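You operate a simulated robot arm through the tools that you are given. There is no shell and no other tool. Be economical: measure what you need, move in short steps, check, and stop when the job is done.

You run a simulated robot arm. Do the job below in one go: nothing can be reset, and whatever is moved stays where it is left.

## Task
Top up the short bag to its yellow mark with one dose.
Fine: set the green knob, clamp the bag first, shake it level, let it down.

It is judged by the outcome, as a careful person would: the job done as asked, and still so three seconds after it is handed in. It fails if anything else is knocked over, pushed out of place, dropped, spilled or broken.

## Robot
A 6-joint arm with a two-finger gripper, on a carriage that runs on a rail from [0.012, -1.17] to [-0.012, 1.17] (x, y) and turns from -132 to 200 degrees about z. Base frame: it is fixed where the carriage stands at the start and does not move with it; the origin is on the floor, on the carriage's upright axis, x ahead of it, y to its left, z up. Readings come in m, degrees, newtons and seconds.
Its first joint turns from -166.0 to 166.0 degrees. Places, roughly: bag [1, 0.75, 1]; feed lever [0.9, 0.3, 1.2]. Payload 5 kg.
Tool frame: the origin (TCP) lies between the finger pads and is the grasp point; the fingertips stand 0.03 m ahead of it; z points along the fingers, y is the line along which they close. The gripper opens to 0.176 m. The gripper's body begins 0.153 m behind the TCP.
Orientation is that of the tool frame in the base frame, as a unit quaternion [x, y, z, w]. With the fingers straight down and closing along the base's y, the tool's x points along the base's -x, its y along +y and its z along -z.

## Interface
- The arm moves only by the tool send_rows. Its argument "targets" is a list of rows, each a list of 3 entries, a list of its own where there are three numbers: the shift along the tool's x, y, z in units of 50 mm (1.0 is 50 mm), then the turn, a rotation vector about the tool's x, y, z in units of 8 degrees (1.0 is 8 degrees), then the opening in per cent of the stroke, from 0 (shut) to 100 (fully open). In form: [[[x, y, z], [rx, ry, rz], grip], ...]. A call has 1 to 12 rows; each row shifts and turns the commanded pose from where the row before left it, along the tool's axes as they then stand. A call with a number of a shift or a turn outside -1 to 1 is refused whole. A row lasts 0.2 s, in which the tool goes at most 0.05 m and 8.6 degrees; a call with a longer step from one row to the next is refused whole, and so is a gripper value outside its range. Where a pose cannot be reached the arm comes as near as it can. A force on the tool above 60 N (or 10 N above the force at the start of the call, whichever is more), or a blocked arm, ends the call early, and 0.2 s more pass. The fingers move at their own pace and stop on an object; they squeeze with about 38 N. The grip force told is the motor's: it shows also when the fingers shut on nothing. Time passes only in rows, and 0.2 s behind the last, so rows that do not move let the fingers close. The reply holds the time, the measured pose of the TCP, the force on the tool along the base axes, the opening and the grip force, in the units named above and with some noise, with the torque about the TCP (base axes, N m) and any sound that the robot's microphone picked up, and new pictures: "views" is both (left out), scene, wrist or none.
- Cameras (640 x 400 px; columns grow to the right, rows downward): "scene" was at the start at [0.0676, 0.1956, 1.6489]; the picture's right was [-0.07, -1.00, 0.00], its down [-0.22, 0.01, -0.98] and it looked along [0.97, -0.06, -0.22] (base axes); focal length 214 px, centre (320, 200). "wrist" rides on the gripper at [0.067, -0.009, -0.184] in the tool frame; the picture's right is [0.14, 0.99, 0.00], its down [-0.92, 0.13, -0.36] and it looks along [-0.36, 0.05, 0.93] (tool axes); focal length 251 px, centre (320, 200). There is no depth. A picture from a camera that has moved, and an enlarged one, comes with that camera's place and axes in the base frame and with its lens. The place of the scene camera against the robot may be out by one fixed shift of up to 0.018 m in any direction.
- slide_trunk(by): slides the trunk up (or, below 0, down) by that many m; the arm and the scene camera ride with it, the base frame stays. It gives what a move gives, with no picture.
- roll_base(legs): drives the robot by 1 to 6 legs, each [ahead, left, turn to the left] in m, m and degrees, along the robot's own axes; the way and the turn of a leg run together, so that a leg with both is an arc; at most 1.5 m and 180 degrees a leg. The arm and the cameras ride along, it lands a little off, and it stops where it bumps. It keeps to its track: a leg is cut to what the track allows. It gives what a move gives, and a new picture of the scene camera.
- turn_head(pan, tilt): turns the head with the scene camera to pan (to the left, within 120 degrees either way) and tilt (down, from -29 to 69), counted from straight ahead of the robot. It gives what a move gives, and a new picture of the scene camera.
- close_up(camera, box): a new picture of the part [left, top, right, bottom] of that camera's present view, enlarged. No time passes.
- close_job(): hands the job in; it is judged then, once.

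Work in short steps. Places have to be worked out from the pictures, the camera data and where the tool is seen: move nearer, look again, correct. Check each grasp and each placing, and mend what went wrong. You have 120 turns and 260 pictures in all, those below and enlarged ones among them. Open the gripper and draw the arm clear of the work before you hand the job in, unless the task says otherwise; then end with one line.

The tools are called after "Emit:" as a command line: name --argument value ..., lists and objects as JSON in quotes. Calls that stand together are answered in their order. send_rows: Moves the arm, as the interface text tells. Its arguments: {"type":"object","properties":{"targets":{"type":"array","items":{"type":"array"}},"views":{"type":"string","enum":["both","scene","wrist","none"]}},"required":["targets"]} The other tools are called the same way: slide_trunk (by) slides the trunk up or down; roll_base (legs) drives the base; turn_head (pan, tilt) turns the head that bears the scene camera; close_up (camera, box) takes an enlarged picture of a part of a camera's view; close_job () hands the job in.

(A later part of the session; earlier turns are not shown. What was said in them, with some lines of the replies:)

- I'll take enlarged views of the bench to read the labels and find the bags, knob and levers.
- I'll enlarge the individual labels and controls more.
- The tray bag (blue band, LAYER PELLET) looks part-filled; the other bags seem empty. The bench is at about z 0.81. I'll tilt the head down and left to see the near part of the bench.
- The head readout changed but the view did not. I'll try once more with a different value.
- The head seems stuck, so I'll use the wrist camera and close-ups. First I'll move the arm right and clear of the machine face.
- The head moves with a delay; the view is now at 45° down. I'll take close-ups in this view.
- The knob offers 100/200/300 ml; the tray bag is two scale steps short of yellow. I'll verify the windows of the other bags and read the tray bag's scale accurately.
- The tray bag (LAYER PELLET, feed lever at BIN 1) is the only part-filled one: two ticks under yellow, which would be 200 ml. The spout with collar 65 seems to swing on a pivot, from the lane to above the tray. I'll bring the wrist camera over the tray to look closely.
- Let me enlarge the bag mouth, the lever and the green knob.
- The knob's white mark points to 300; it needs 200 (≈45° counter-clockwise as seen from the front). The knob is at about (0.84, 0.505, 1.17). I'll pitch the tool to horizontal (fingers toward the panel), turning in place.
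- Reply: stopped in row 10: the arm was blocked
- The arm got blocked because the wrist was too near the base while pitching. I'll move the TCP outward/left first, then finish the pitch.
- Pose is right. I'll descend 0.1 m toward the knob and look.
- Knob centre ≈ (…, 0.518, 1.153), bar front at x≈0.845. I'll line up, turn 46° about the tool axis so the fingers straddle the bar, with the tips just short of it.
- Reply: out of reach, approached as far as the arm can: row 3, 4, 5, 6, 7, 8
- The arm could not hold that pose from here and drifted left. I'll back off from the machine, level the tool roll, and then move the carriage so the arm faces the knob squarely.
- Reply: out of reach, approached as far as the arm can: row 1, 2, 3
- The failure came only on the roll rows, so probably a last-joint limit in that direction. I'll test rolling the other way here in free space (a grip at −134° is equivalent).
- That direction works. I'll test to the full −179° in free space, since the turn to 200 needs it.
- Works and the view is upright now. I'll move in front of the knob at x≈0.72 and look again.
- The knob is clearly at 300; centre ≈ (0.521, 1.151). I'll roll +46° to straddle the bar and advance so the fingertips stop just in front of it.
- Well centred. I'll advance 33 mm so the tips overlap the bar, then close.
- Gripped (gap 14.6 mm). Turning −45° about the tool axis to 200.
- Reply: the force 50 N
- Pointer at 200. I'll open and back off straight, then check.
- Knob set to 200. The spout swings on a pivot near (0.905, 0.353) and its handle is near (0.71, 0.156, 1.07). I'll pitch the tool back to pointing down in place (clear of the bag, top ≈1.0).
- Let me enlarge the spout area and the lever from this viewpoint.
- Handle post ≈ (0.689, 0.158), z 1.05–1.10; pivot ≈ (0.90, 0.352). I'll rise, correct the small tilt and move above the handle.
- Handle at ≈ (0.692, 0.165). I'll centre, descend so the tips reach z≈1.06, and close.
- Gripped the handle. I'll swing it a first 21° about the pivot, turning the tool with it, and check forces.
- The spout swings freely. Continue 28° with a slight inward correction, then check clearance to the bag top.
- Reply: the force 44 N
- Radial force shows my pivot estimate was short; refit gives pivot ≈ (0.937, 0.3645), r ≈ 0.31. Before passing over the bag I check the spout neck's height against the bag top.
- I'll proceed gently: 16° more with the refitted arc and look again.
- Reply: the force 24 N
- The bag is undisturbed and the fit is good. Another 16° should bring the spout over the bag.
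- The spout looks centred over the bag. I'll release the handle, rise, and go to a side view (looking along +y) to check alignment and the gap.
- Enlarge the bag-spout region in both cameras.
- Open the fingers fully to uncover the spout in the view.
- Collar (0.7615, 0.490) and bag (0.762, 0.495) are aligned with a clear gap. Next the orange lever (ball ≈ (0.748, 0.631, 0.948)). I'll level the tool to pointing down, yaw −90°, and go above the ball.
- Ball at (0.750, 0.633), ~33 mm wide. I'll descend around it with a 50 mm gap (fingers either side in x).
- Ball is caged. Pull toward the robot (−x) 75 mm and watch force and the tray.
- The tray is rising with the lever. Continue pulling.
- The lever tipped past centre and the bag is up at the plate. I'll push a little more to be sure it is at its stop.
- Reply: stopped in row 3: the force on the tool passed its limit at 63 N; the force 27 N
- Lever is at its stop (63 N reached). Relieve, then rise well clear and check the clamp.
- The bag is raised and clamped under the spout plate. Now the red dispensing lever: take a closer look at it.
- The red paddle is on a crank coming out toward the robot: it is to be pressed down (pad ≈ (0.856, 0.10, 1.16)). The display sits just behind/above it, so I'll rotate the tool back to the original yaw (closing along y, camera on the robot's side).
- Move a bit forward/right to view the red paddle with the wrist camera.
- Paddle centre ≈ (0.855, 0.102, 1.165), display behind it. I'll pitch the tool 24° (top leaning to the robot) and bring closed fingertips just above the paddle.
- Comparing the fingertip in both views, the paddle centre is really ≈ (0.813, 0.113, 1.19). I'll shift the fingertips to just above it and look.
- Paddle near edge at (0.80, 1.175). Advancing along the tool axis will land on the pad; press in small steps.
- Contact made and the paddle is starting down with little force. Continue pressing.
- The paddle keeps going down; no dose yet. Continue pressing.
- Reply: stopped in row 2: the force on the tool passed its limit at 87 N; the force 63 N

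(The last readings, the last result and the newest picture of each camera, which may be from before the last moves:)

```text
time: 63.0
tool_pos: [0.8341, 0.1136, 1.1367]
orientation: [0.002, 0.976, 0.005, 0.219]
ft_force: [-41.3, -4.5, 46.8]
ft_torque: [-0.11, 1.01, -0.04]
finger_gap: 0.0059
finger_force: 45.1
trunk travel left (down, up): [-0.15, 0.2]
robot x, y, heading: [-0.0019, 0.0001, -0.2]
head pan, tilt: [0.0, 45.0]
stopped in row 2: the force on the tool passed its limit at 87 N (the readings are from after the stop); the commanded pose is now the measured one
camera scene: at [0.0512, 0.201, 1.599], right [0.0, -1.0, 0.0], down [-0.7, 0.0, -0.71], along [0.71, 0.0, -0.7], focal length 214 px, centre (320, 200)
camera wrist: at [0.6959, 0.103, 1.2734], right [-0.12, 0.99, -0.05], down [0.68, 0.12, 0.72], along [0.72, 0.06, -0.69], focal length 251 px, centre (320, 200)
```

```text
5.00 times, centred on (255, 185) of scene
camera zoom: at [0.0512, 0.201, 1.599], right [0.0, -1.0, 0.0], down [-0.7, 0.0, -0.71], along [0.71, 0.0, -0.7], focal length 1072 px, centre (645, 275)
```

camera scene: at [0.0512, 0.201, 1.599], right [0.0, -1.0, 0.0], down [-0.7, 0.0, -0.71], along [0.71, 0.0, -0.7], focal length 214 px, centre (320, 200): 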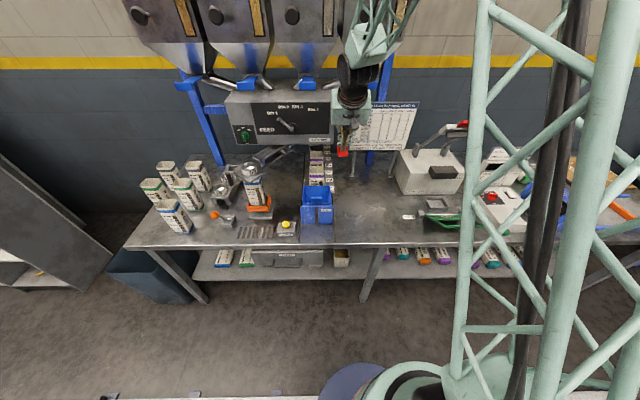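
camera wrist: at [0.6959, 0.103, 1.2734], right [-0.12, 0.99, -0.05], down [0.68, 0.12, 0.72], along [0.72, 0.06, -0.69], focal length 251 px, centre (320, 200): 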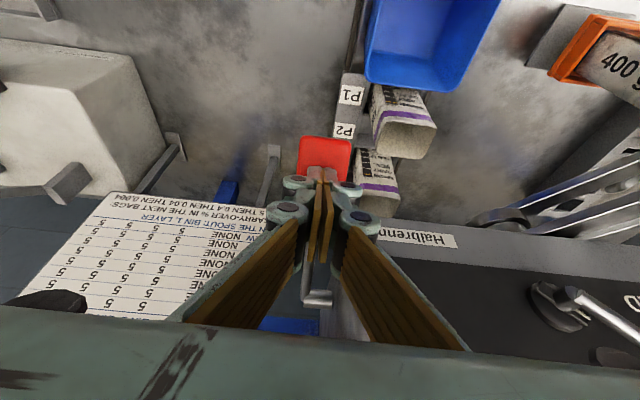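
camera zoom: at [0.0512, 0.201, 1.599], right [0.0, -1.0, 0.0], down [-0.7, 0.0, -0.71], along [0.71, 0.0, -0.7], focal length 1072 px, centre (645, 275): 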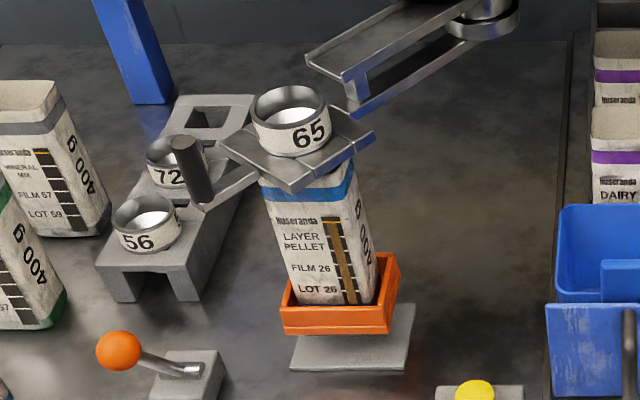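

End stop reached and the strip in the bag window has risen to about the yellow mark. I'll back off along the tool axis, opening slightly in case the fingers pinch something.

Emit:
send_rows --targets '[[[0, 0, -0.1], [0, 0, 0], 8], [[0, 0, -0.3], [0, 0, 0], 8], [[0, 0, -0.6], [0, 0, 0], 8], [[0, 0, -0.8], [0, 0, 0], 8], [[0.3, 0, -0.8], [0, 0, 0], 8], [[0.6, 0, -0.6], [0, 0, 0], 8]]'

Emit:
close_up --camera "scene" --box '[310, 90, 380, 160]'

Emit:
close_up --camera "scene" --box '[235, 160, 295, 220]'

```text
time: 64.4
tool_pos: [0.7345, 0.1155, 1.2599]
orientation: [0.002, 0.976, 0.004, 0.217]
ft_force: [-0.1, -0.6, -0.7]
ft_torque: [0.0, 0.1, -0.01]
finger_gap: 0.014
finger_force: 0.0
trunk travel left (down, up): [-0.15, 0.2]
robot x, y, heading: [0.0027, -0.0035, -0.0]
head pan, tilt: [0.0, 45.0]
camera scene: at [0.0568, 0.2015, 1.5983], right [0.0, -1.0, 0.0], down [-0.71, 0.0, -0.71], along [0.71, 0.0, -0.71], focal length 214 px, centre (320, 200)
camera wrist: at [0.5962, 0.1041, 1.3976], right [-0.12, 0.99, -0.05], down [0.68, 0.12, 0.72], along [0.72, 0.06, -0.69], focal length 251 px, centre (320, 200)
```

scene: 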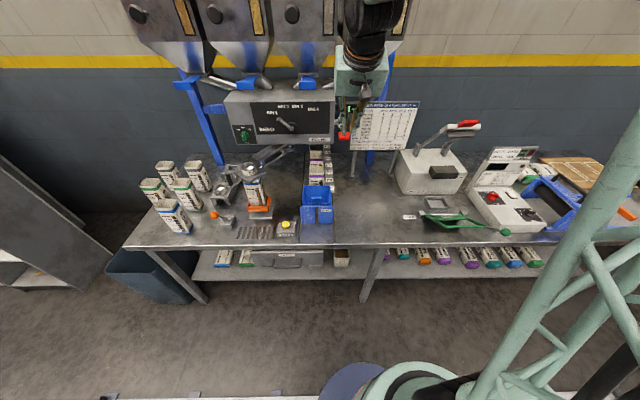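
wrist: 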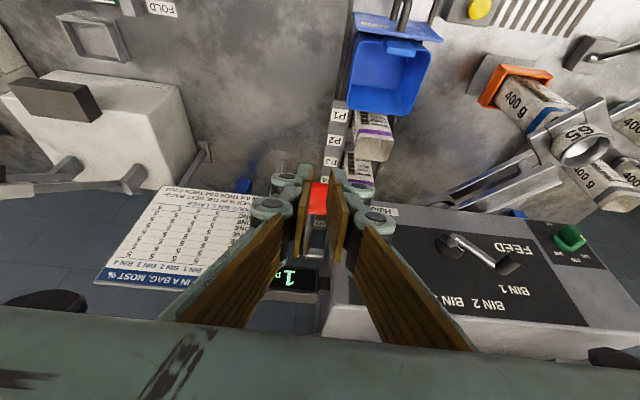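

```text
5.71 times, centred on (345, 125) of scene
camera zoom: at [0.0568, 0.2015, 1.5983], right [0.0, -1.0, 0.0], down [-0.71, 0.0, -0.71], along [0.71, 0.0, -0.71], focal length 1226 px, centre (177, 629)
```

zoom: 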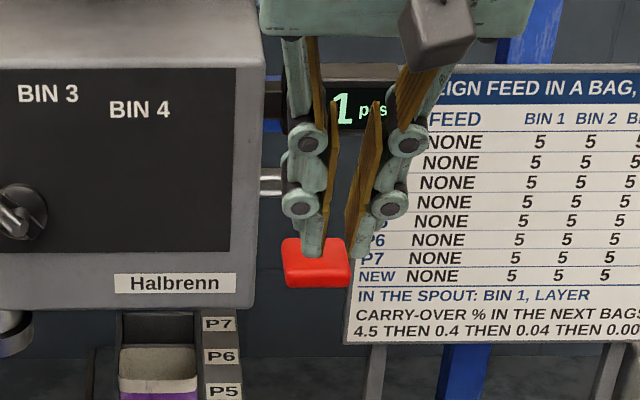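

```text
6.67 times, centred on (265, 190) of scene
camera zoom: at [0.0568, 0.2015, 1.5983], right [0.0, -1.0, 0.0], down [-0.71, 0.0, -0.71], along [0.71, 0.0, -0.71], focal length 1430 px, centre (687, 267)
```

zoom: 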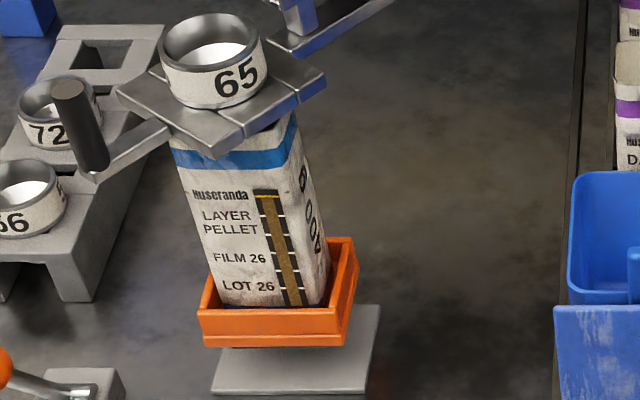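

Dose given: counter reads 1, paddle sprang back, level at yellow. Next the yellow SHAKE button (≈ (0.649, 0.355, 0.843)): level the tool and move above it.

Emit:
send_rows --targets '[[[0, 0, 0], [0, 1, 0], 0], [[0, 0, 0], [0, 1, 0], 0], [[0, 0, 0], [0, 1, 0], 0], [[0.34, 0.9, 0.2], [0, 0, 0], 0], [[0.34, 0.9, 0.2], [0, 0, 0], 0], [[0.34, 0.9, 0.2], [0, 0, 0], 0], [[0.34, 0.9, 0.2], [0, 0, 0], 0], [[0.34, 0.9, 0.2], [0, 0, 0], 0], [[0, 0.3, 0.8], [0, 0, 0], 0], [[0, 0, 0.8], [0, 0, 0], 0], [[0, 0, 0], [0, 0, 0], 0]]'

Emit:
close_up --camera "wrist" --box '[240, 100, 420, 220]'

```text
time: 66.8
tool_pos: [0.6481, 0.3549, 1.1231]
orientation: [0.0, 1.0, 0.004, 0.008]
ft_force: [0.6, 0.2, -0.4]
ft_torque: [-0.03, 0.14, 0.01]
finger_gap: 0.0003
finger_force: 38.1
trunk travel left (down, up): [-0.15, 0.2]
robot x, y, heading: [-0.0019, -0.0002, 0.2]
head pan, tilt: [0.0, 45.0]
camera scene: at [0.057, 0.2018, 1.5983], right [0.0, -1.0, 0.0], down [-0.71, 0.0, -0.71], along [0.71, 0.0, -0.71], focal length 214 px, centre (320, 200)
camera wrist: at [0.5788, 0.3438, 1.3048], right [-0.14, 0.99, 0.01], down [0.92, 0.12, 0.38], along [0.37, 0.06, -0.93], focal length 251 px, centre (320, 200)
```

scene: 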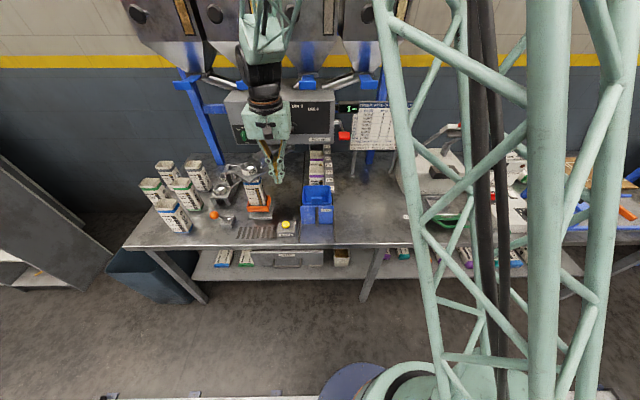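
wrist: 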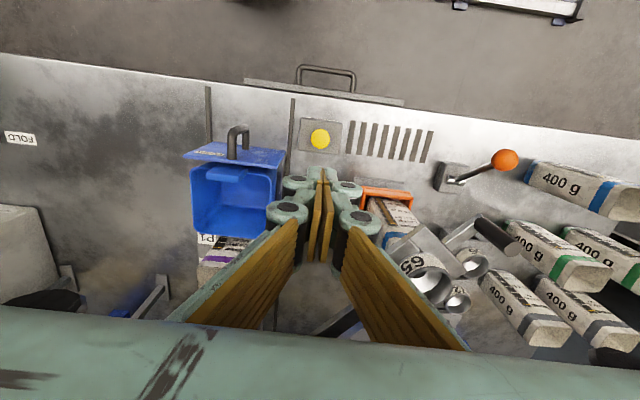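

```text
3.33 times, centred on (330, 160) of wrist
camera zoom: at [0.5788, 0.3438, 1.3048], right [-0.14, 0.99, 0.01], down [0.92, 0.12, 0.38], along [0.37, 0.06, -0.93], focal length 838 px, centre (287, 333)
```

zoom: 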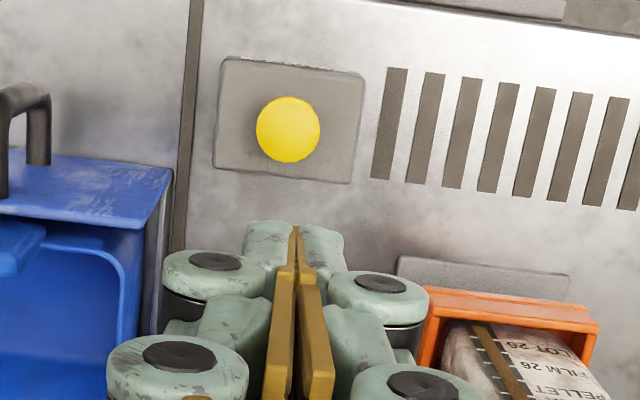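

Button at (0.644, 0.358). Descend to just above it.

Emit:
send_rows --targets '[[[0.08, 0.06, 0.9], [0, 0, 0], 0], [[0, 0, 0.9], [0, 0, 0], 0], [[0, 0, 0.9], [0, 0, 0], 0], [[0, 0, 0.9], [0, 0, 0], 0], [[0, 0, 0.6], [0, 0, 0], 0], [[0, 0, 0], [0, 0, 0], 0]]'

Emit:
close_up --camera "wrist" --box '[240, 100, 420, 220]'

Emit:
close_up --camera "scene" --box '[240, 180, 340, 250]'

```text
time: 68.2
tool_pos: [0.6467, 0.3591, 0.9158]
orientation: [0.0, 1.0, 0.004, 0.008]
ft_force: [0.5, -0.2, -0.8]
ft_torque: [-0.07, 0.09, 0.01]
finger_gap: 0.0
finger_force: 38.5
trunk travel left (down, up): [-0.15, 0.2]
robot x, y, heading: [0.0009, -0.0023, 0.0]
head pan, tilt: [0.0, 45.0]
camera scene: at [0.0571, 0.2019, 1.5982], right [0.0, -1.0, 0.0], down [-0.71, 0.0, -0.71], along [0.71, 0.0, -0.71], focal length 214 px, centre (320, 200)
camera wrist: at [0.5759, 0.3482, 1.0976], right [-0.14, 0.99, 0.01], down [0.92, 0.12, 0.38], along [0.37, 0.06, -0.93], focal length 251 px, centre (320, 200)
```

scene: 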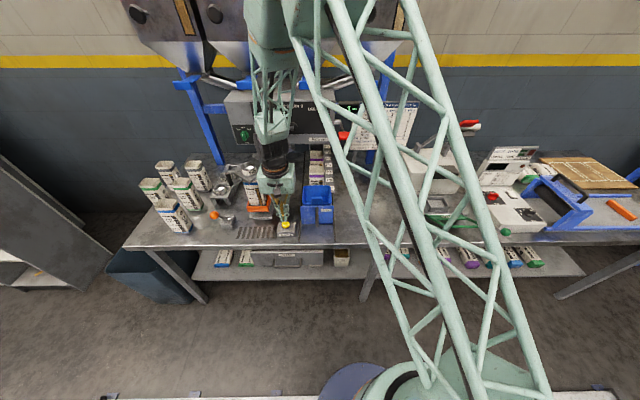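
wrist: 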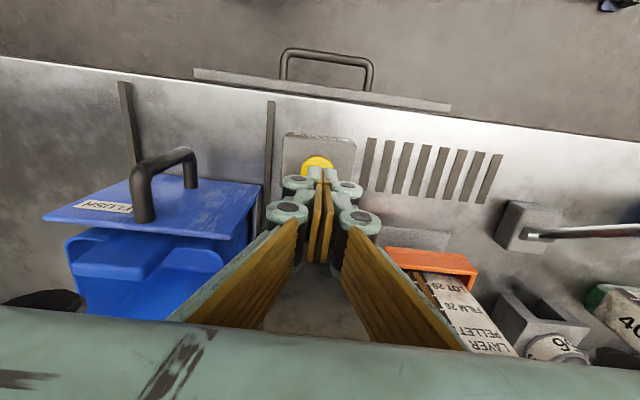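

```text
3.33 times, centred on (330, 160) of wrist
camera zoom: at [0.5759, 0.3482, 1.0976], right [-0.14, 0.99, 0.01], down [0.92, 0.12, 0.38], along [0.37, 0.06, -0.93], focal length 838 px, centre (287, 333)
```

zoom: 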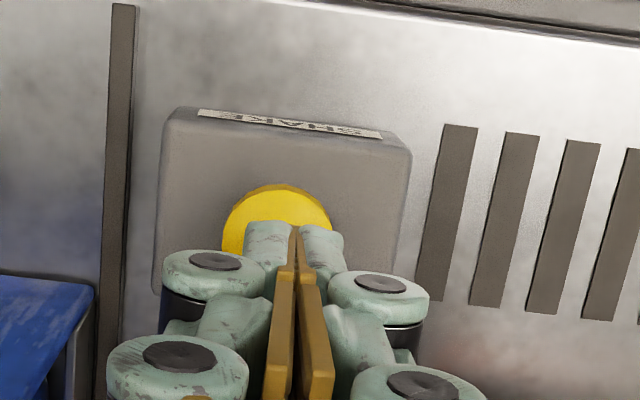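

```text
5.71 times, centred on (290, 215) of scene
camera zoom: at [0.0571, 0.2019, 1.5982], right [0.0, -1.0, 0.0], down [-0.71, 0.0, -0.71], along [0.71, 0.0, -0.71], focal length 1226 px, centre (491, 114)
```

zoom: 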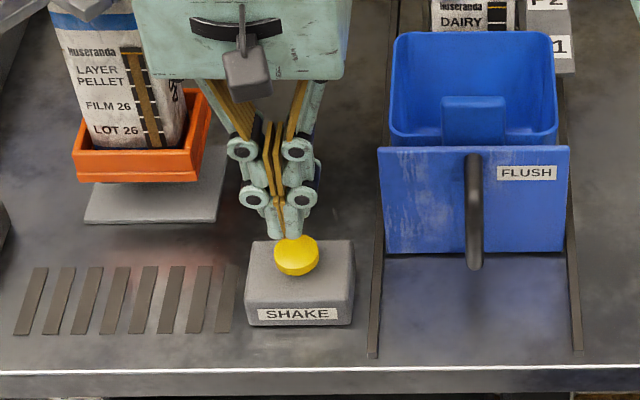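

Aligned within a few mm; press down in small steps.

Emit:
send_rows --targets '[[[0.12, -0.04, 0.3], [0, 0, 0], 0], [[0, 0, 0.2], [0, 0, 0], 0], [[0, 0, 0.12], [0, 0, 0], 0]]'

Emit:
close_up --camera "scene" --box '[240, 180, 340, 250]'

```text
time: 69.0
tool_pos: [0.6424, 0.3591, 0.888]
orientation: [0.0, 1.0, 0.004, 0.008]
ft_force: [-0.3, -0.3, 0.1]
ft_torque: [0.01, 0.01, 0.0]
finger_gap: 0.0003
finger_force: 38.2
trunk travel left (down, up): [-0.15, 0.2]
robot x, y, heading: [-0.0001, -0.0003, 0.1]
head pan, tilt: [0.0, 45.0]
camera scene: at [0.0564, 0.2017, 1.5982], right [0.0, -1.0, 0.0], down [-0.71, 0.0, -0.71], along [0.71, 0.0, -0.71], focal length 214 px, centre (320, 200)
camera wrist: at [0.5713, 0.3473, 1.0682], right [-0.14, 0.99, 0.01], down [0.92, 0.12, 0.38], along [0.37, 0.06, -0.93], focal length 251 px, centre (320, 200)
```

scene: 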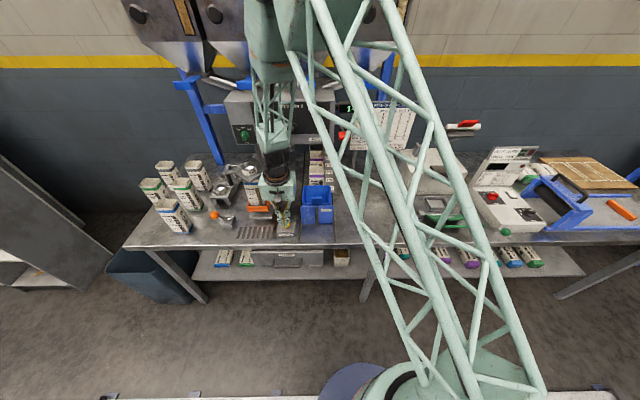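
wrist: 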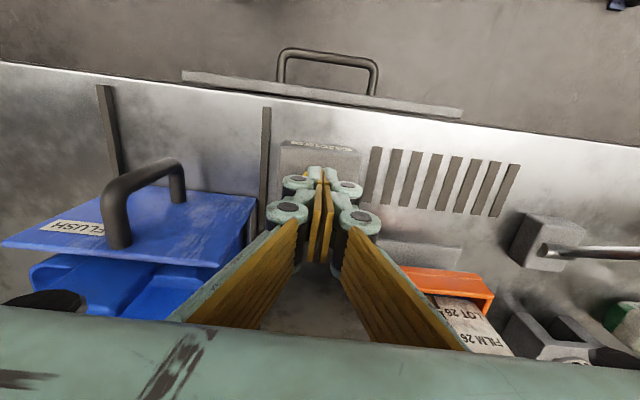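

```text
5.71 times, centred on (290, 215) of scene
camera zoom: at [0.0564, 0.2017, 1.5982], right [0.0, -1.0, 0.0], down [-0.71, 0.0, -0.71], along [0.71, 0.0, -0.71], focal length 1226 px, centre (491, 114)
```

zoom: 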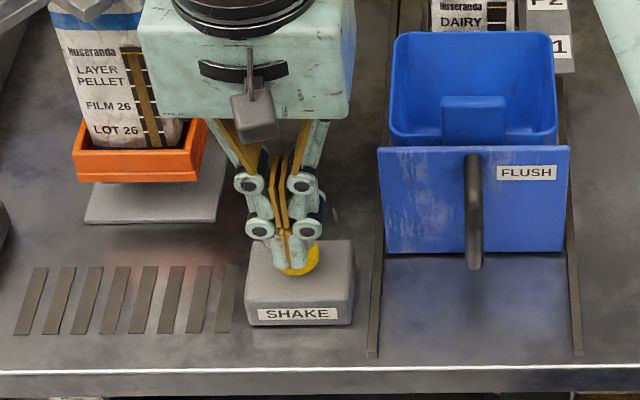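

Tips are just at the button. Press in further, gently.

Emit:
send_rows --targets '[[[0, 0, 0.12], [0, 0, 0], 0], [[0, 0, 0.12], [0, 0, 0], 0], [[0, 0, 0], [0, 0, 0], 0]]' --views "none"

Emit:
close_up --camera "scene" --box '[225, 150, 325, 240]'

```text
time: 69.8
tool_pos: [0.6417, 0.3574, 0.8758]
orientation: [0.001, 1.0, 0.005, 0.008]
ft_force: [-7.8, -2.6, 22.0]
ft_torque: [-0.08, 0.28, 0.02]
finger_gap: 0.006
finger_force: 45.6
trunk travel left (down, up): [-0.15, 0.2]
robot x, y, heading: [0.0002, -0.0015, -0.1]
head pan, tilt: [0.0, 45.0]
```

```text
4.44 times, centred on (275, 195) of scene
camera zoom: at [0.0551, 0.201, 1.5986], right [0.0, -1.0, 0.0], down [-0.71, 0.0, -0.71], along [0.71, 0.0, -0.71], focal length 953 px, centre (520, 222)
```

zoom: 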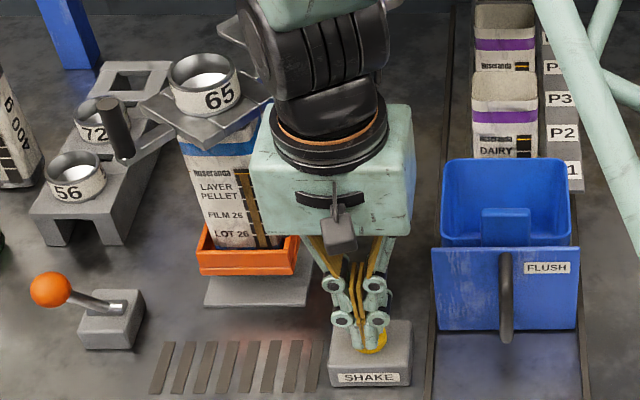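

22 N on the button. Press a few mm more and hold about a second, listening for the shaker.

Emit:
send_rows --targets '[[[0, 0, 0.06], [0, 0, 0], 0], [[0, 0, 0], [0, 0, 0], 0], [[0, 0, 0], [0, 0, 0], 0], [[0, 0, 0], [0, 0, 0], 0], [[0, 0, 0], [0, 0, 0], 0], [[0, 0, 0], [0, 0, 0], 0]]' --views "scene"

Emit:
close_up --camera "scene" --box '[225, 150, 325, 240]'

```text
time: 71.2
tool_pos: [0.6424, 0.3583, 0.8726]
orientation: [0.002, 1.0, 0.006, 0.01]
ft_force: [-4.6, 3.2, 36.3]
ft_torque: [0.08, 0.24, -0.01]
finger_gap: 0.0062
finger_force: 45.1
trunk travel left (down, up): [-0.15, 0.2]
robot x, y, heading: [0.0037, -0.0001, -0.1]
head pan, tilt: [0.0, 45.0]
camera scene: at [0.0547, 0.201, 1.5985], right [0.0, -1.0, 0.0], down [-0.71, 0.0, -0.71], along [0.71, 0.0, -0.71], focal length 214 px, centre (320, 200)
```

scene: 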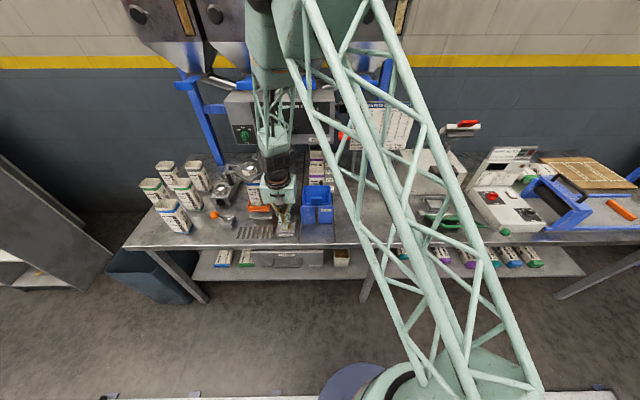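

```text
4.44 times, centred on (275, 195) of scene
camera zoom: at [0.0547, 0.201, 1.5985], right [0.0, -1.0, 0.0], down [-0.71, 0.0, -0.71], along [0.71, 0.0, -0.71], focal length 953 px, centre (520, 222)
```

zoom: 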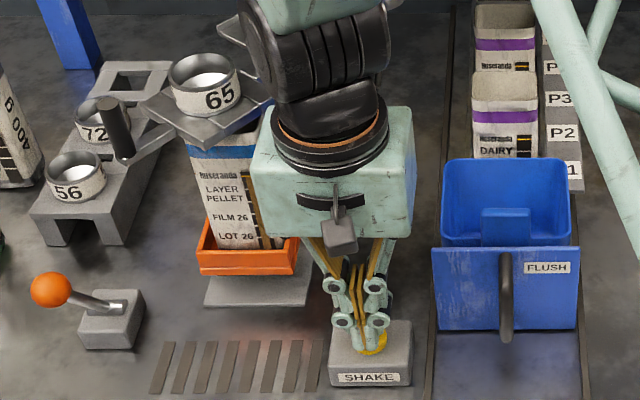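

The bag moved slightly against the last picture, so it is shaking. Hold another second and compare.

Emit:
send_rows --targets '[[[0, 0, 0], [0, 0, 0], 0], [[0, 0, 0], [0, 0, 0], 0], [[0, 0, 0], [0, 0, 0], 0]]' --views "none"

Emit:
close_up --camera "scene" --box '[225, 150, 325, 240]'

Emit:
send_rows --targets '[[[0, 0, 0], [0, 0, 0], 0], [[0, 0, 0], [0, 0, 0], 0]]' --views "none"

Emit:
close_up --camera "scene" --box '[225, 150, 325, 240]'

```text
time: 72.0
tool_pos: [0.6421, 0.3576, 0.8728]
orientation: [0.0, 1.0, 0.005, 0.009]
ft_force: [-0.9, 5.8, 38.1]
ft_torque: [0.12, 0.18, -0.01]
finger_gap: 0.0058
finger_force: 45.2
trunk travel left (down, up): [-0.15, 0.2]
robot x, y, heading: [0.0002, -0.0009, 0.0]
head pan, tilt: [0.0, 45.0]
```

```text
4.44 times, centred on (275, 195) of scene
camera zoom: at [0.0548, 0.2011, 1.5985], right [0.0, -1.0, 0.0], down [-0.71, 0.0, -0.71], along [0.71, 0.0, -0.71], focal length 953 px, centre (520, 222)
```

zoom: 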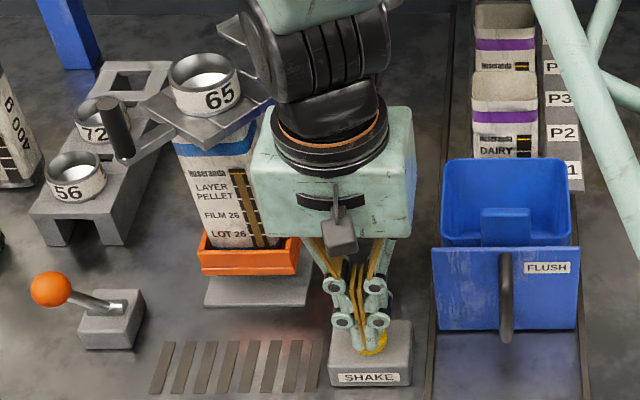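

```text
time: 72.6
tool_pos: [0.6424, 0.3564, 0.8724]
orientation: [0.0, 1.0, 0.005, 0.009]
ft_force: [1.6, 6.0, 37.6]
ft_torque: [0.17, 0.1, 0.01]
finger_gap: 0.006
finger_force: 45.2
trunk travel left (down, up): [-0.15, 0.2]
robot x, y, heading: [-0.0001, 0.0022, -0.3]
head pan, tilt: [0.0, 45.0]
```

```text
4.44 times, centred on (275, 195) of scene
camera zoom: at [0.0549, 0.2011, 1.5985], right [0.0, -1.0, 0.0], down [-0.71, 0.0, -0.71], along [0.71, 0.0, -0.71], focal length 953 px, centre (520, 222)
```

zoom: 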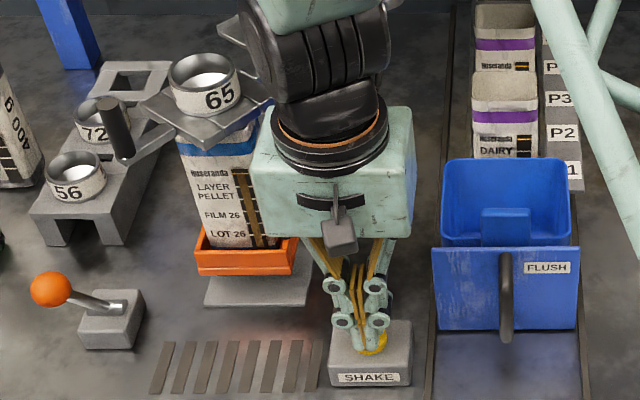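

It shakes while held. About 1 s more, then release and rise clear.

Emit:
send_rows --targets '[[[0, 0, 0], [0, 0, 0], 0], [[0, 0, 0], [0, 0, 0], 0], [[0, 0, 0], [0, 0, 0], 0], [[0, 0, 0], [0, 0, 0], 0], [[0, 0, -0.5], [0, 0, 0], 0], [[0, 0, -0.9], [0, 0, 0], 0], [[0, 0, -0.9], [0, 0, 0], 0], [[0, 0, -0.9], [0, 0, 0], 0], [[0, 0, -0.9], [0, 0, 0], 0], [[0, 0, -0.9], [0, 0, 0], 0], [[0, 0, -0.9], [0, 0, 0], 0]]' --views "scene"

Emit:
close_up --camera "scene" --box '[235, 160, 295, 220]'

Emit:
close_up --camera "wrist" --box '[300, 120, 640, 330]'

```text
time: 75.0
tool_pos: [0.6363, 0.3527, 1.1677]
orientation: [0.001, 1.0, 0.005, 0.008]
ft_force: [0.2, 0.6, -0.6]
ft_torque: [-0.03, 0.17, 0.0]
finger_gap: 0.0001
finger_force: 44.4
trunk travel left (down, up): [-0.15, 0.2]
robot x, y, heading: [0.0004, 0.0015, -0.1]
head pan, tilt: [0.0, 45.0]
camera scene: at [0.0568, 0.2017, 1.5983], right [0.0, -1.0, 0.0], down [-0.71, 0.0, -0.71], along [0.71, 0.0, -0.71], focal length 214 px, centre (320, 200)
```

scene: 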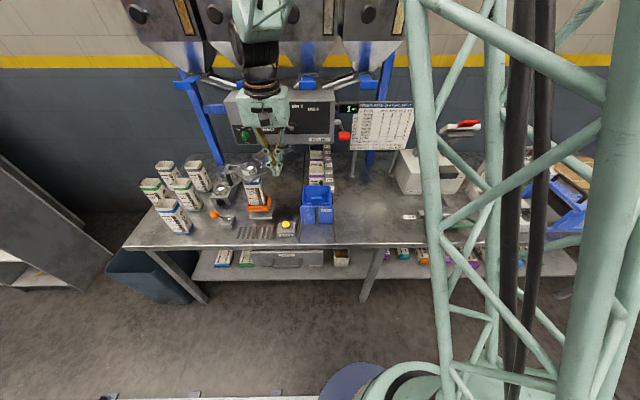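

```text
6.67 times, centred on (265, 190) of scene
camera zoom: at [0.0568, 0.2017, 1.5983], right [0.0, -1.0, 0.0], down [-0.71, 0.0, -0.71], along [0.71, 0.0, -0.71], focal length 1430 px, centre (687, 267)
```

zoom: 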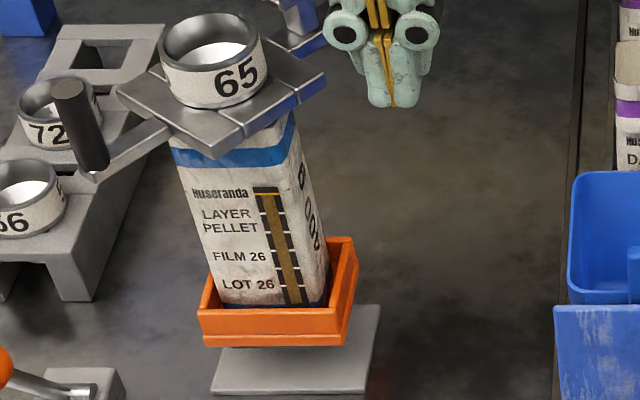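

```text
1.88 times, centred on (470, 225) of wrist
camera zoom: at [0.5665, 0.3429, 1.3482], right [-0.14, 0.99, 0.01], down [0.92, 0.12, 0.38], along [0.37, 0.06, -0.93], focal length 473 px, centre (38, 153)
```

zoom: 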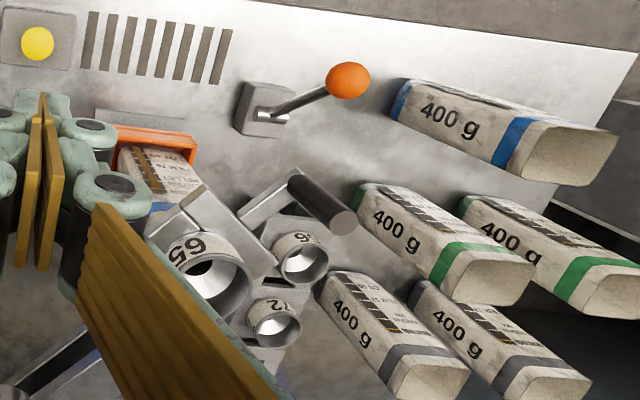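

Level stands at the yellow mark. Now let the bag down: rotate to the lever-cage orientation and move over the ball (≈ (0.625, 0.635)).

Emit:
send_rows --targets '[[[0, 0, 0], [0, 0, -0.9375], 25], [[0, 0, 0], [0, 0, -0.9375], 25], [[0, 0, 0], [0, 0, -0.9375], 25], [[0, 0, 0], [0, 0, -0.9375], 25], [[0, 0, 0], [0, 0, -0.9375], 25], [[0, 0, 0], [0, 0, -0.9375], 25], [[0, 0, 0], [0, 0, -0.9375], 25], [[0, 0, 0], [0, 0, -0.9375], 25], [[0, 0, 0], [0, 0, -0.9375], 25], [[0, 0, 0], [0, 0, -0.9375], 25], [[0, 0, 0], [0, 0, -0.9375], 25], [[0, 0, 0], [0, 0, -0.9375], 25]]' --views "none"

Emit:
send_rows --targets '[[[-0.94, 0.03, 0], [0, 0, 0], 25], [[-0.94, 0.03, 0], [0, 0, 0], 25], [[-0.94, 0.03, 0], [0, 0, 0], 25], [[-0.94, 0.03, 0], [0, 0, 0], 25], [[-0.94, 0.03, 0], [0, 0, 0], 25], [[-0.94, 0.03, 0], [0, 0, 0], 25], [[0, 0, 0], [0, 0, 0], 25]]'

Emit:
close_up --camera "wrist" --box '[200, 80, 440, 230]'

```text
time: 77.6
tool_pos: [0.6388, 0.3546, 1.1669]
orientation: [0.708, -0.707, 0.003, -0.01]
ft_force: [-0.6, 0.0, 0.6]
ft_torque: [0.01, 0.0, 0.06]
finger_gap: 0.044
finger_force: 0.2
trunk travel left (down, up): [-0.15, 0.2]
robot x, y, heading: [-0.0013, -0.0013, -0.0]
head pan, tilt: [0.0, 45.0]
```

```text
time: 79.2
tool_pos: [0.6269, 0.6363, 1.1692]
orientation: [-0.707, 0.707, -0.003, 0.009]
ft_force: [-0.2, 0.6, -0.3]
ft_torque: [-0.13, 0.01, 0.01]
finger_gap: 0.0439
finger_force: 0.1
trunk travel left (down, up): [-0.15, 0.2]
robot x, y, heading: [0.0012, 0.0024, -0.1]
head pan, tilt: [0.0, 45.0]
camera scene: at [0.0566, 0.2022, 1.5982], right [0.0, -1.0, 0.0], down [-0.71, 0.0, -0.71], along [0.71, 0.0, -0.71], focal length 214 px, centre (320, 200)
camera wrist: at [0.6331, 0.5684, 1.3513], right [-0.99, -0.14, -0.02], down [-0.13, 0.92, 0.37], along [-0.03, 0.37, -0.93], focal length 251 px, centre (320, 200)
```

scene: 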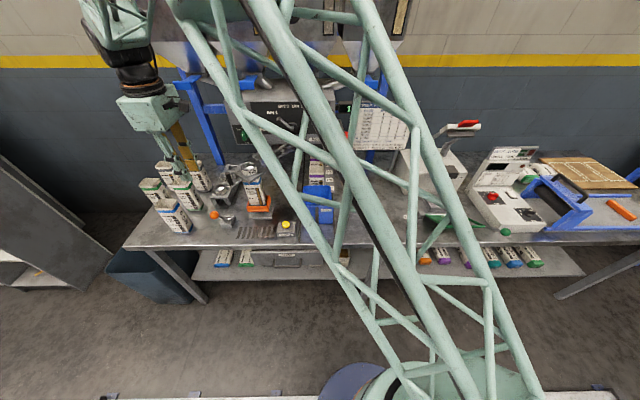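
wrist: 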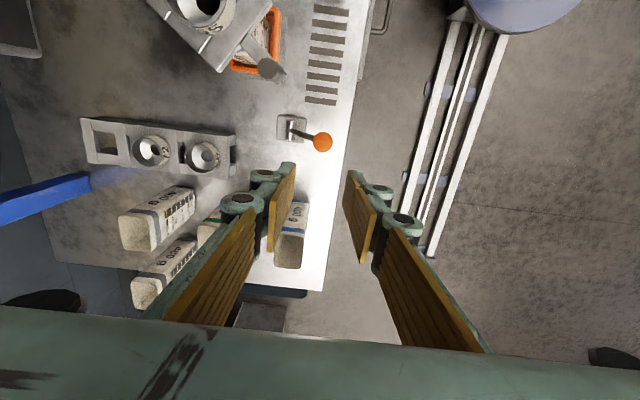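

```text
2.67 times, centred on (320, 155) of wrist
camera zoom: at [0.6331, 0.5684, 1.3513], right [-0.99, -0.14, -0.02], down [-0.13, 0.92, 0.37], along [-0.03, 0.37, -0.93], focal length 670 px, centre (320, 320)
```

zoom: 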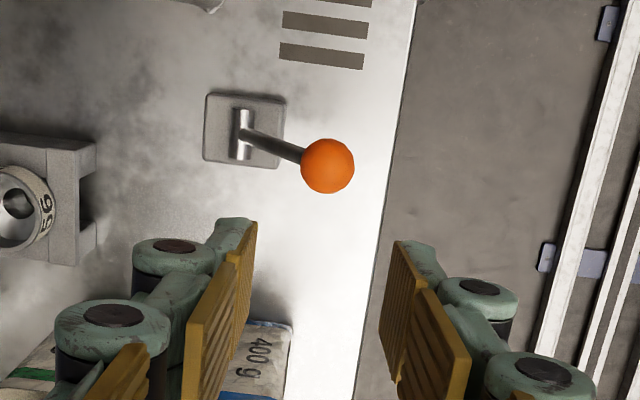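

Ball at ≈ (0.628, 0.634, 0.945). Descend around it with a 52 mm gap.

Emit:
send_rows --targets '[[[0.04, -0.02, 0.83], [0, 0, 0], 30], [[0, 0, 0.83], [0, 0, 0], 30], [[0, 0, 0.83], [0, 0, 0], 30], [[0, 0, 0.83], [0, 0, 0], 30], [[0, 0, 0.83], [0, 0, 0], 30], [[0, 0, 0], [0, 0, 0], 25]]'

Emit:
close_up --camera "wrist" --box '[200, 80, 440, 230]'

```text
time: 80.6
tool_pos: [0.636, 0.6389, 0.961]
orientation: [-0.706, 0.708, -0.004, 0.009]
ft_force: [-2.7, 0.5, 0.2]
ft_torque: [-0.07, 0.03, 0.02]
finger_gap: 0.0449
finger_force: 1.2
trunk travel left (down, up): [-0.15, 0.2]
robot x, y, heading: [-0.0004, 0.0036, 0.0]
head pan, tilt: [0.0, 45.0]
camera scene: at [0.0561, 0.2017, 1.5983], right [0.0, -1.0, 0.0], down [-0.71, 0.0, -0.71], along [0.71, 0.0, -0.71], focal length 214 px, centre (320, 200)
camera wrist: at [0.6418, 0.5706, 1.1433], right [-0.99, -0.14, -0.02], down [-0.13, 0.92, 0.37], along [-0.03, 0.37, -0.93], focal length 251 px, centre (320, 200)
```

scene: 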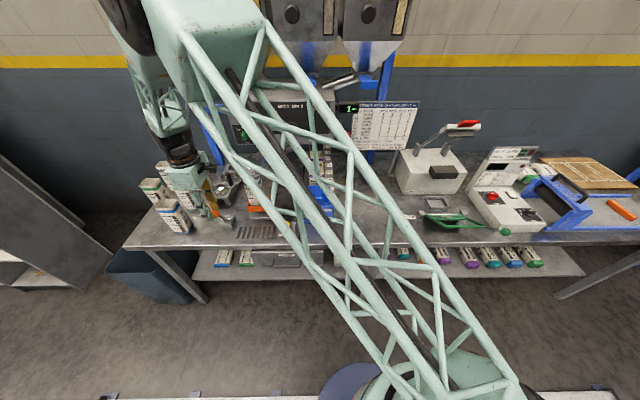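
wrist: 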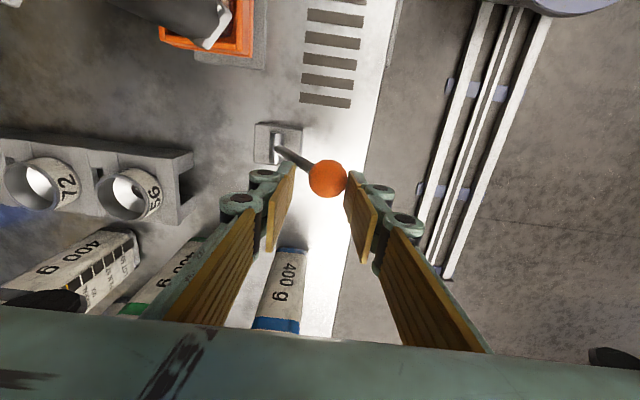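

```text
2.67 times, centred on (320, 155) of wrist
camera zoom: at [0.6418, 0.5706, 1.1433], right [-0.99, -0.14, -0.02], down [-0.13, 0.92, 0.37], along [-0.03, 0.37, -0.93], focal length 670 px, centre (320, 320)
```

zoom: 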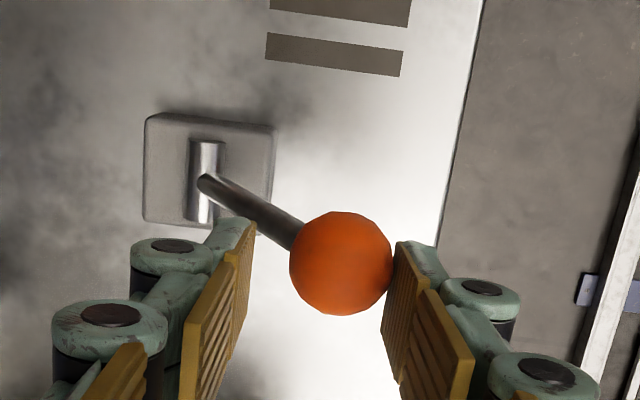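

Caged. Push the lever away (+x) slowly, with the far finger restraining it.

Emit:
send_rows --targets '[[[0, -0.35, 0], [0, 0, 0], 24], [[0, -0.35, 0], [0, 0, 0], 24], [[0, -0.35, 0], [0, 0, 0], 24]]' --views "wrist"

Emit:
close_up --camera "scene" --box '[205, 145, 305, 225]'

```text
time: 81.4
tool_pos: [0.6893, 0.6369, 0.9624]
orientation: [-0.707, 0.708, -0.003, 0.009]
ft_force: [1.9, -0.6, -0.9]
ft_torque: [0.0, -0.09, -0.04]
finger_gap: 0.0432
finger_force: 1.1
trunk travel left (down, up): [-0.15, 0.2]
robot x, y, heading: [-0.0029, -0.0018, 0.0]
head pan, tilt: [0.0, 45.0]
camera wrist: at [0.6944, 0.5686, 1.1445], right [-0.99, -0.14, -0.02], down [-0.13, 0.92, 0.37], along [-0.03, 0.37, -0.93], focal length 251 px, centre (320, 200)
```

wrist: 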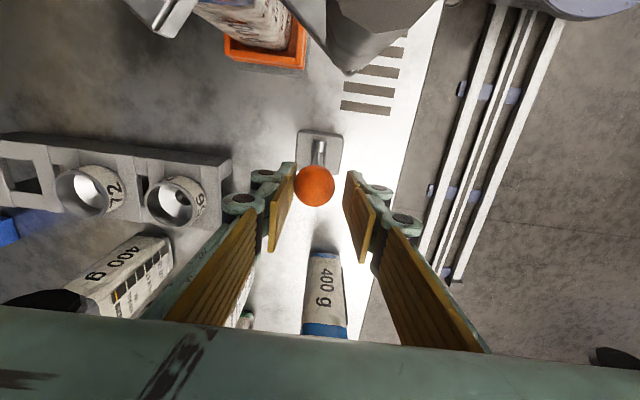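

```text
5.00 times, centred on (255, 185) of scene
camera zoom: at [0.0561, 0.2017, 1.5982], right [0.0, -1.0, 0.0], down [-0.71, 0.0, -0.71], along [0.71, 0.0, -0.71], focal length 1072 px, centre (645, 275)
```

zoom: 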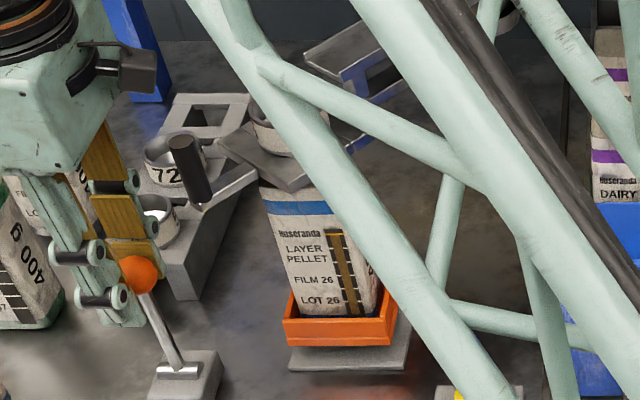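

Ball at the top of its arc, the tray is coming down. Continue slowly.

Emit:
send_rows --targets '[[[0, -0.3, 0], [0, 0, 0], 24], [[0, -0.3, 0], [0, 0, 0], 24], [[0, -0.3, 0], [0, 0, 0], 24], [[0, -0.25, 0], [0, 0, 0], 24], [[0, 0, 0], [0, 0, 0], 24]]' --views "wrist"

Emit:
close_up --camera "scene" --box '[205, 145, 305, 225]'

```text
time: 82.6
tool_pos: [0.7442, 0.6353, 0.9634]
orientation: [-0.707, 0.708, -0.004, 0.009]
ft_force: [2.7, 0.0, -0.8]
ft_torque: [0.03, -0.1, 0.03]
finger_gap: 0.0431
finger_force: 1.2
trunk travel left (down, up): [-0.15, 0.2]
robot x, y, heading: [-0.0009, -0.0014, -0.1]
head pan, tilt: [0.0, 45.0]
camera wrist: at [0.7499, 0.5675, 1.1468], right [-0.99, -0.14, -0.02], down [-0.13, 0.92, 0.37], along [-0.03, 0.37, -0.93], focal length 251 px, centre (320, 200)
```

wrist: 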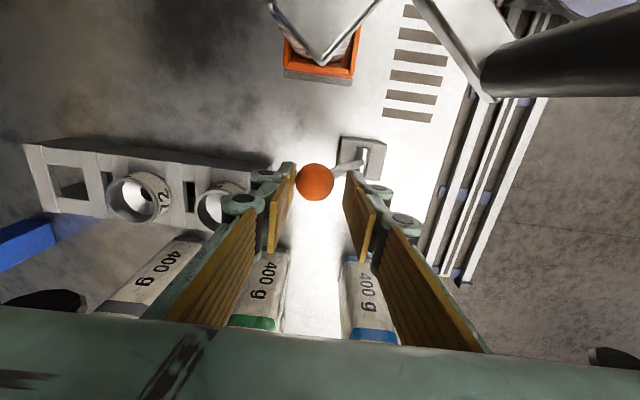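

```text
5.00 times, centred on (255, 185) of scene
camera zoom: at [0.0566, 0.2017, 1.5982], right [0.0, -1.0, 0.0], down [-0.71, 0.0, -0.71], along [0.71, 0.0, -0.71], focal length 1072 px, centre (645, 275)
```

zoom: 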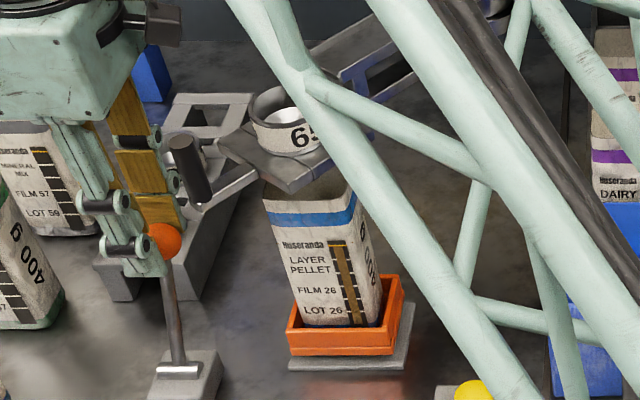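

Nearly down; ball resting on the far finger. A bit further to let it reach its stop.

Emit:
send_rows --targets '[[[0, -0.15, 0], [0, 0, 0], 26], [[0, -0.1, 0], [0, 0, 0], 30], [[0, 0, 0], [0, 0, 0], 30]]' --views "wrist"

Emit:
close_up --camera "scene" --box '[205, 145, 305, 225]'

```text
time: 83.4
tool_pos: [0.7563, 0.636, 0.9636]
orientation: [-0.707, 0.707, -0.002, 0.009]
ft_force: [0.3, 0.3, -0.7]
ft_torque: [0.02, 0.03, -0.04]
finger_gap: 0.0531
finger_force: 0.1
trunk travel left (down, up): [-0.15, 0.2]
robot x, y, heading: [-0.0011, -0.002, -0.1]
head pan, tilt: [0.0, 45.0]
camera wrist: at [0.7617, 0.5682, 1.1463], right [-0.99, -0.14, -0.02], down [-0.13, 0.92, 0.37], along [-0.03, 0.37, -0.93], focal length 251 px, centre (320, 200)
```

wrist: 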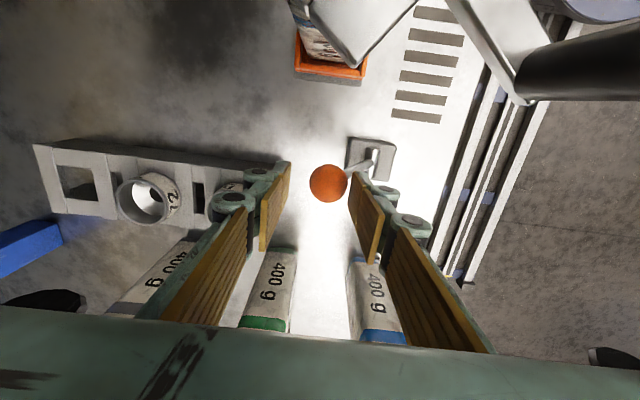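

```text
5.00 times, centred on (255, 185) of scene
camera zoom: at [0.0564, 0.2017, 1.5982], right [0.0, -1.0, 0.0], down [-0.71, 0.0, -0.71], along [0.71, 0.0, -0.71], focal length 1072 px, centre (645, 275)
```

zoom: 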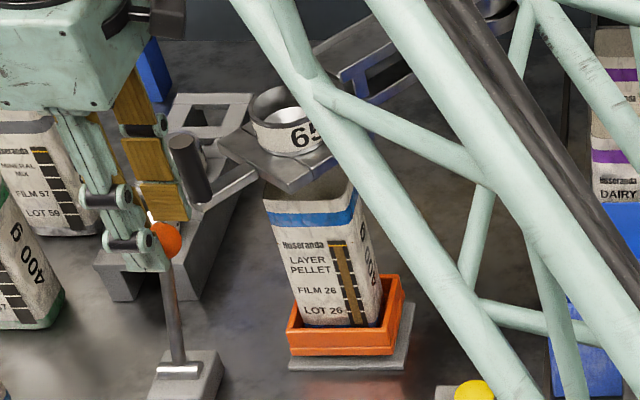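

The lever is at its down stop and the tray is back on its platform. Rise, draw the arm clear, and check the final state.

Emit:
send_rows --targets '[[[0, -0.06, -0.8], [0, 0, 0], 30], [[0, 0, -0.9], [0, 0, 0], 30], [[0, 0, -0.9], [0, 0, 0], 30], [[0, 0, -0.9], [0, 0, 0], 30], [[0, 0, -0.9], [0, 0, 0], 30], [[0, 0, -0.9], [0, 0, 0], 30], [[0, 0.9, 0], [0, 0, 0], 30], [[0, 0.9, 0], [0, 0, 0], 30], [[0.9, 0, 0], [0, 0, 0], 40], [[0.9, 0, 0], [0, 0, 0], 50], [[0.9, 0, 0], [0, 0, 0], 60], [[0.9, 0, 0], [0, 0, 0], 60]]' --views "none"

Emit:
send_rows --targets '[[[0.9, 0, 0], [0, 0, 0], 60], [[0.9, 0, 0], [0, 0, 0], 60], [[0.9, 0, 0], [0, 0, 0], 60], [[0.9, 0, 0], [0, 0, 0], 60], [[0.9, 0, 0], [0, 0, 0], 60], [[0.9, 0, 0], [0, 0, 0], 60], [[0.9, 0, 0], [0, 0, 0], 60]]' --views "scene"

Emit:
close_up --camera "scene" --box '[245, 165, 285, 220]'

Emit:
close_up --camera "scene" --box '[130, 80, 350, 250]'

```text
time: 86.0
tool_pos: [0.6646, 0.4509, 1.2234]
orientation: [-0.706, 0.708, -0.003, 0.009]
ft_force: [-0.2, -0.4, -0.4]
ft_torque: [-0.11, 0.05, -0.01]
finger_gap: 0.1059
finger_force: 0.0
trunk travel left (down, up): [-0.15, 0.2]
robot x, y, heading: [0.0014, -0.0014, -0.2]
head pan, tilt: [0.0, 45.0]
```

```text
time: 87.6
tool_pos: [0.6603, 0.1358, 1.2206]
orientation: [-0.707, 0.707, -0.003, 0.01]
ft_force: [-0.1, 0.5, -0.6]
ft_torque: [-0.06, 0.04, 0.01]
finger_gap: 0.1055
finger_force: 0.0
trunk travel left (down, up): [-0.15, 0.2]
robot x, y, heading: [-0.0038, -0.0018, 0.1]
head pan, tilt: [0.0, 45.0]
camera scene: at [0.0564, 0.2018, 1.5982], right [0.0, -1.0, 0.0], down [-0.71, 0.0, -0.71], along [0.71, 0.0, -0.71], focal length 214 px, centre (320, 200)
```

scene: 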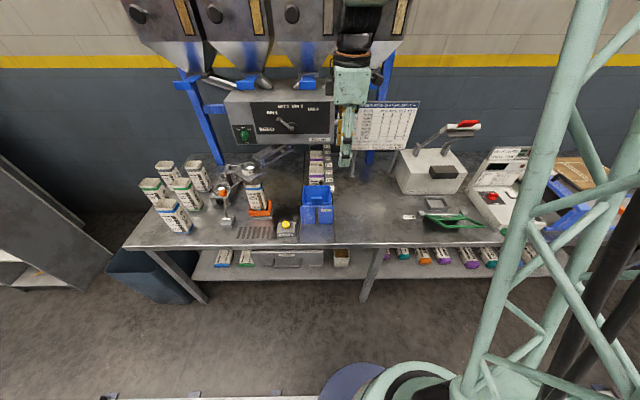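

```text
7.27 times, centred on (265, 192) of scene
camera zoom: at [0.0564, 0.2018, 1.5982], right [0.0, -1.0, 0.0], down [-0.71, 0.0, -0.71], along [0.71, 0.0, -0.71], focal length 1560 px, centre (720, 254)
```

zoom: 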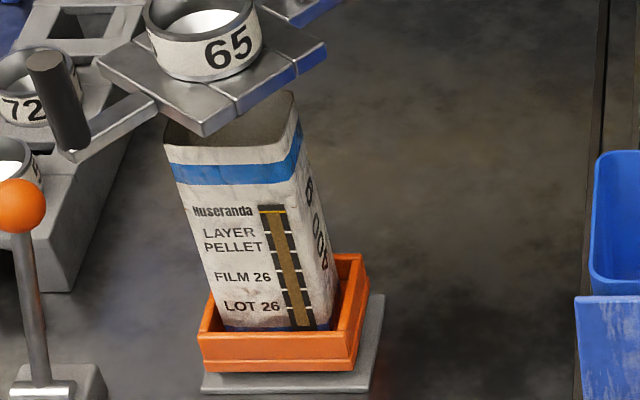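

```text
2.35 times, centred on (240, 165) of scene
camera zoom: at [0.0564, 0.2018, 1.5982], right [0.0, -1.0, 0.0], down [-0.71, 0.0, -0.71], along [0.71, 0.0, -0.71], focal length 505 px, centre (508, 282)
```

zoom: 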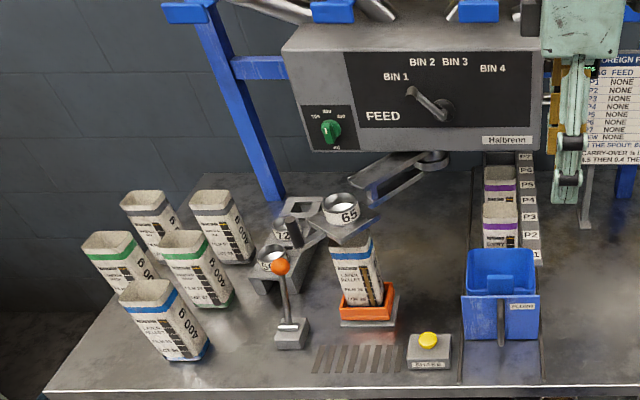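

The bag stands in its lowered tray with the level at the yellow mark. The counter reads 1, I see no spill, and the arm is clear with the gripper open, so I am handing in.

Emit:
close_job

```text
The job is handed in.
```

The short bag (LAYER PELLET) got one 200 ml dose and now reads at its yellow mark; it was clamped before the dose, shaken, and let down, and I left the spout swung over it.
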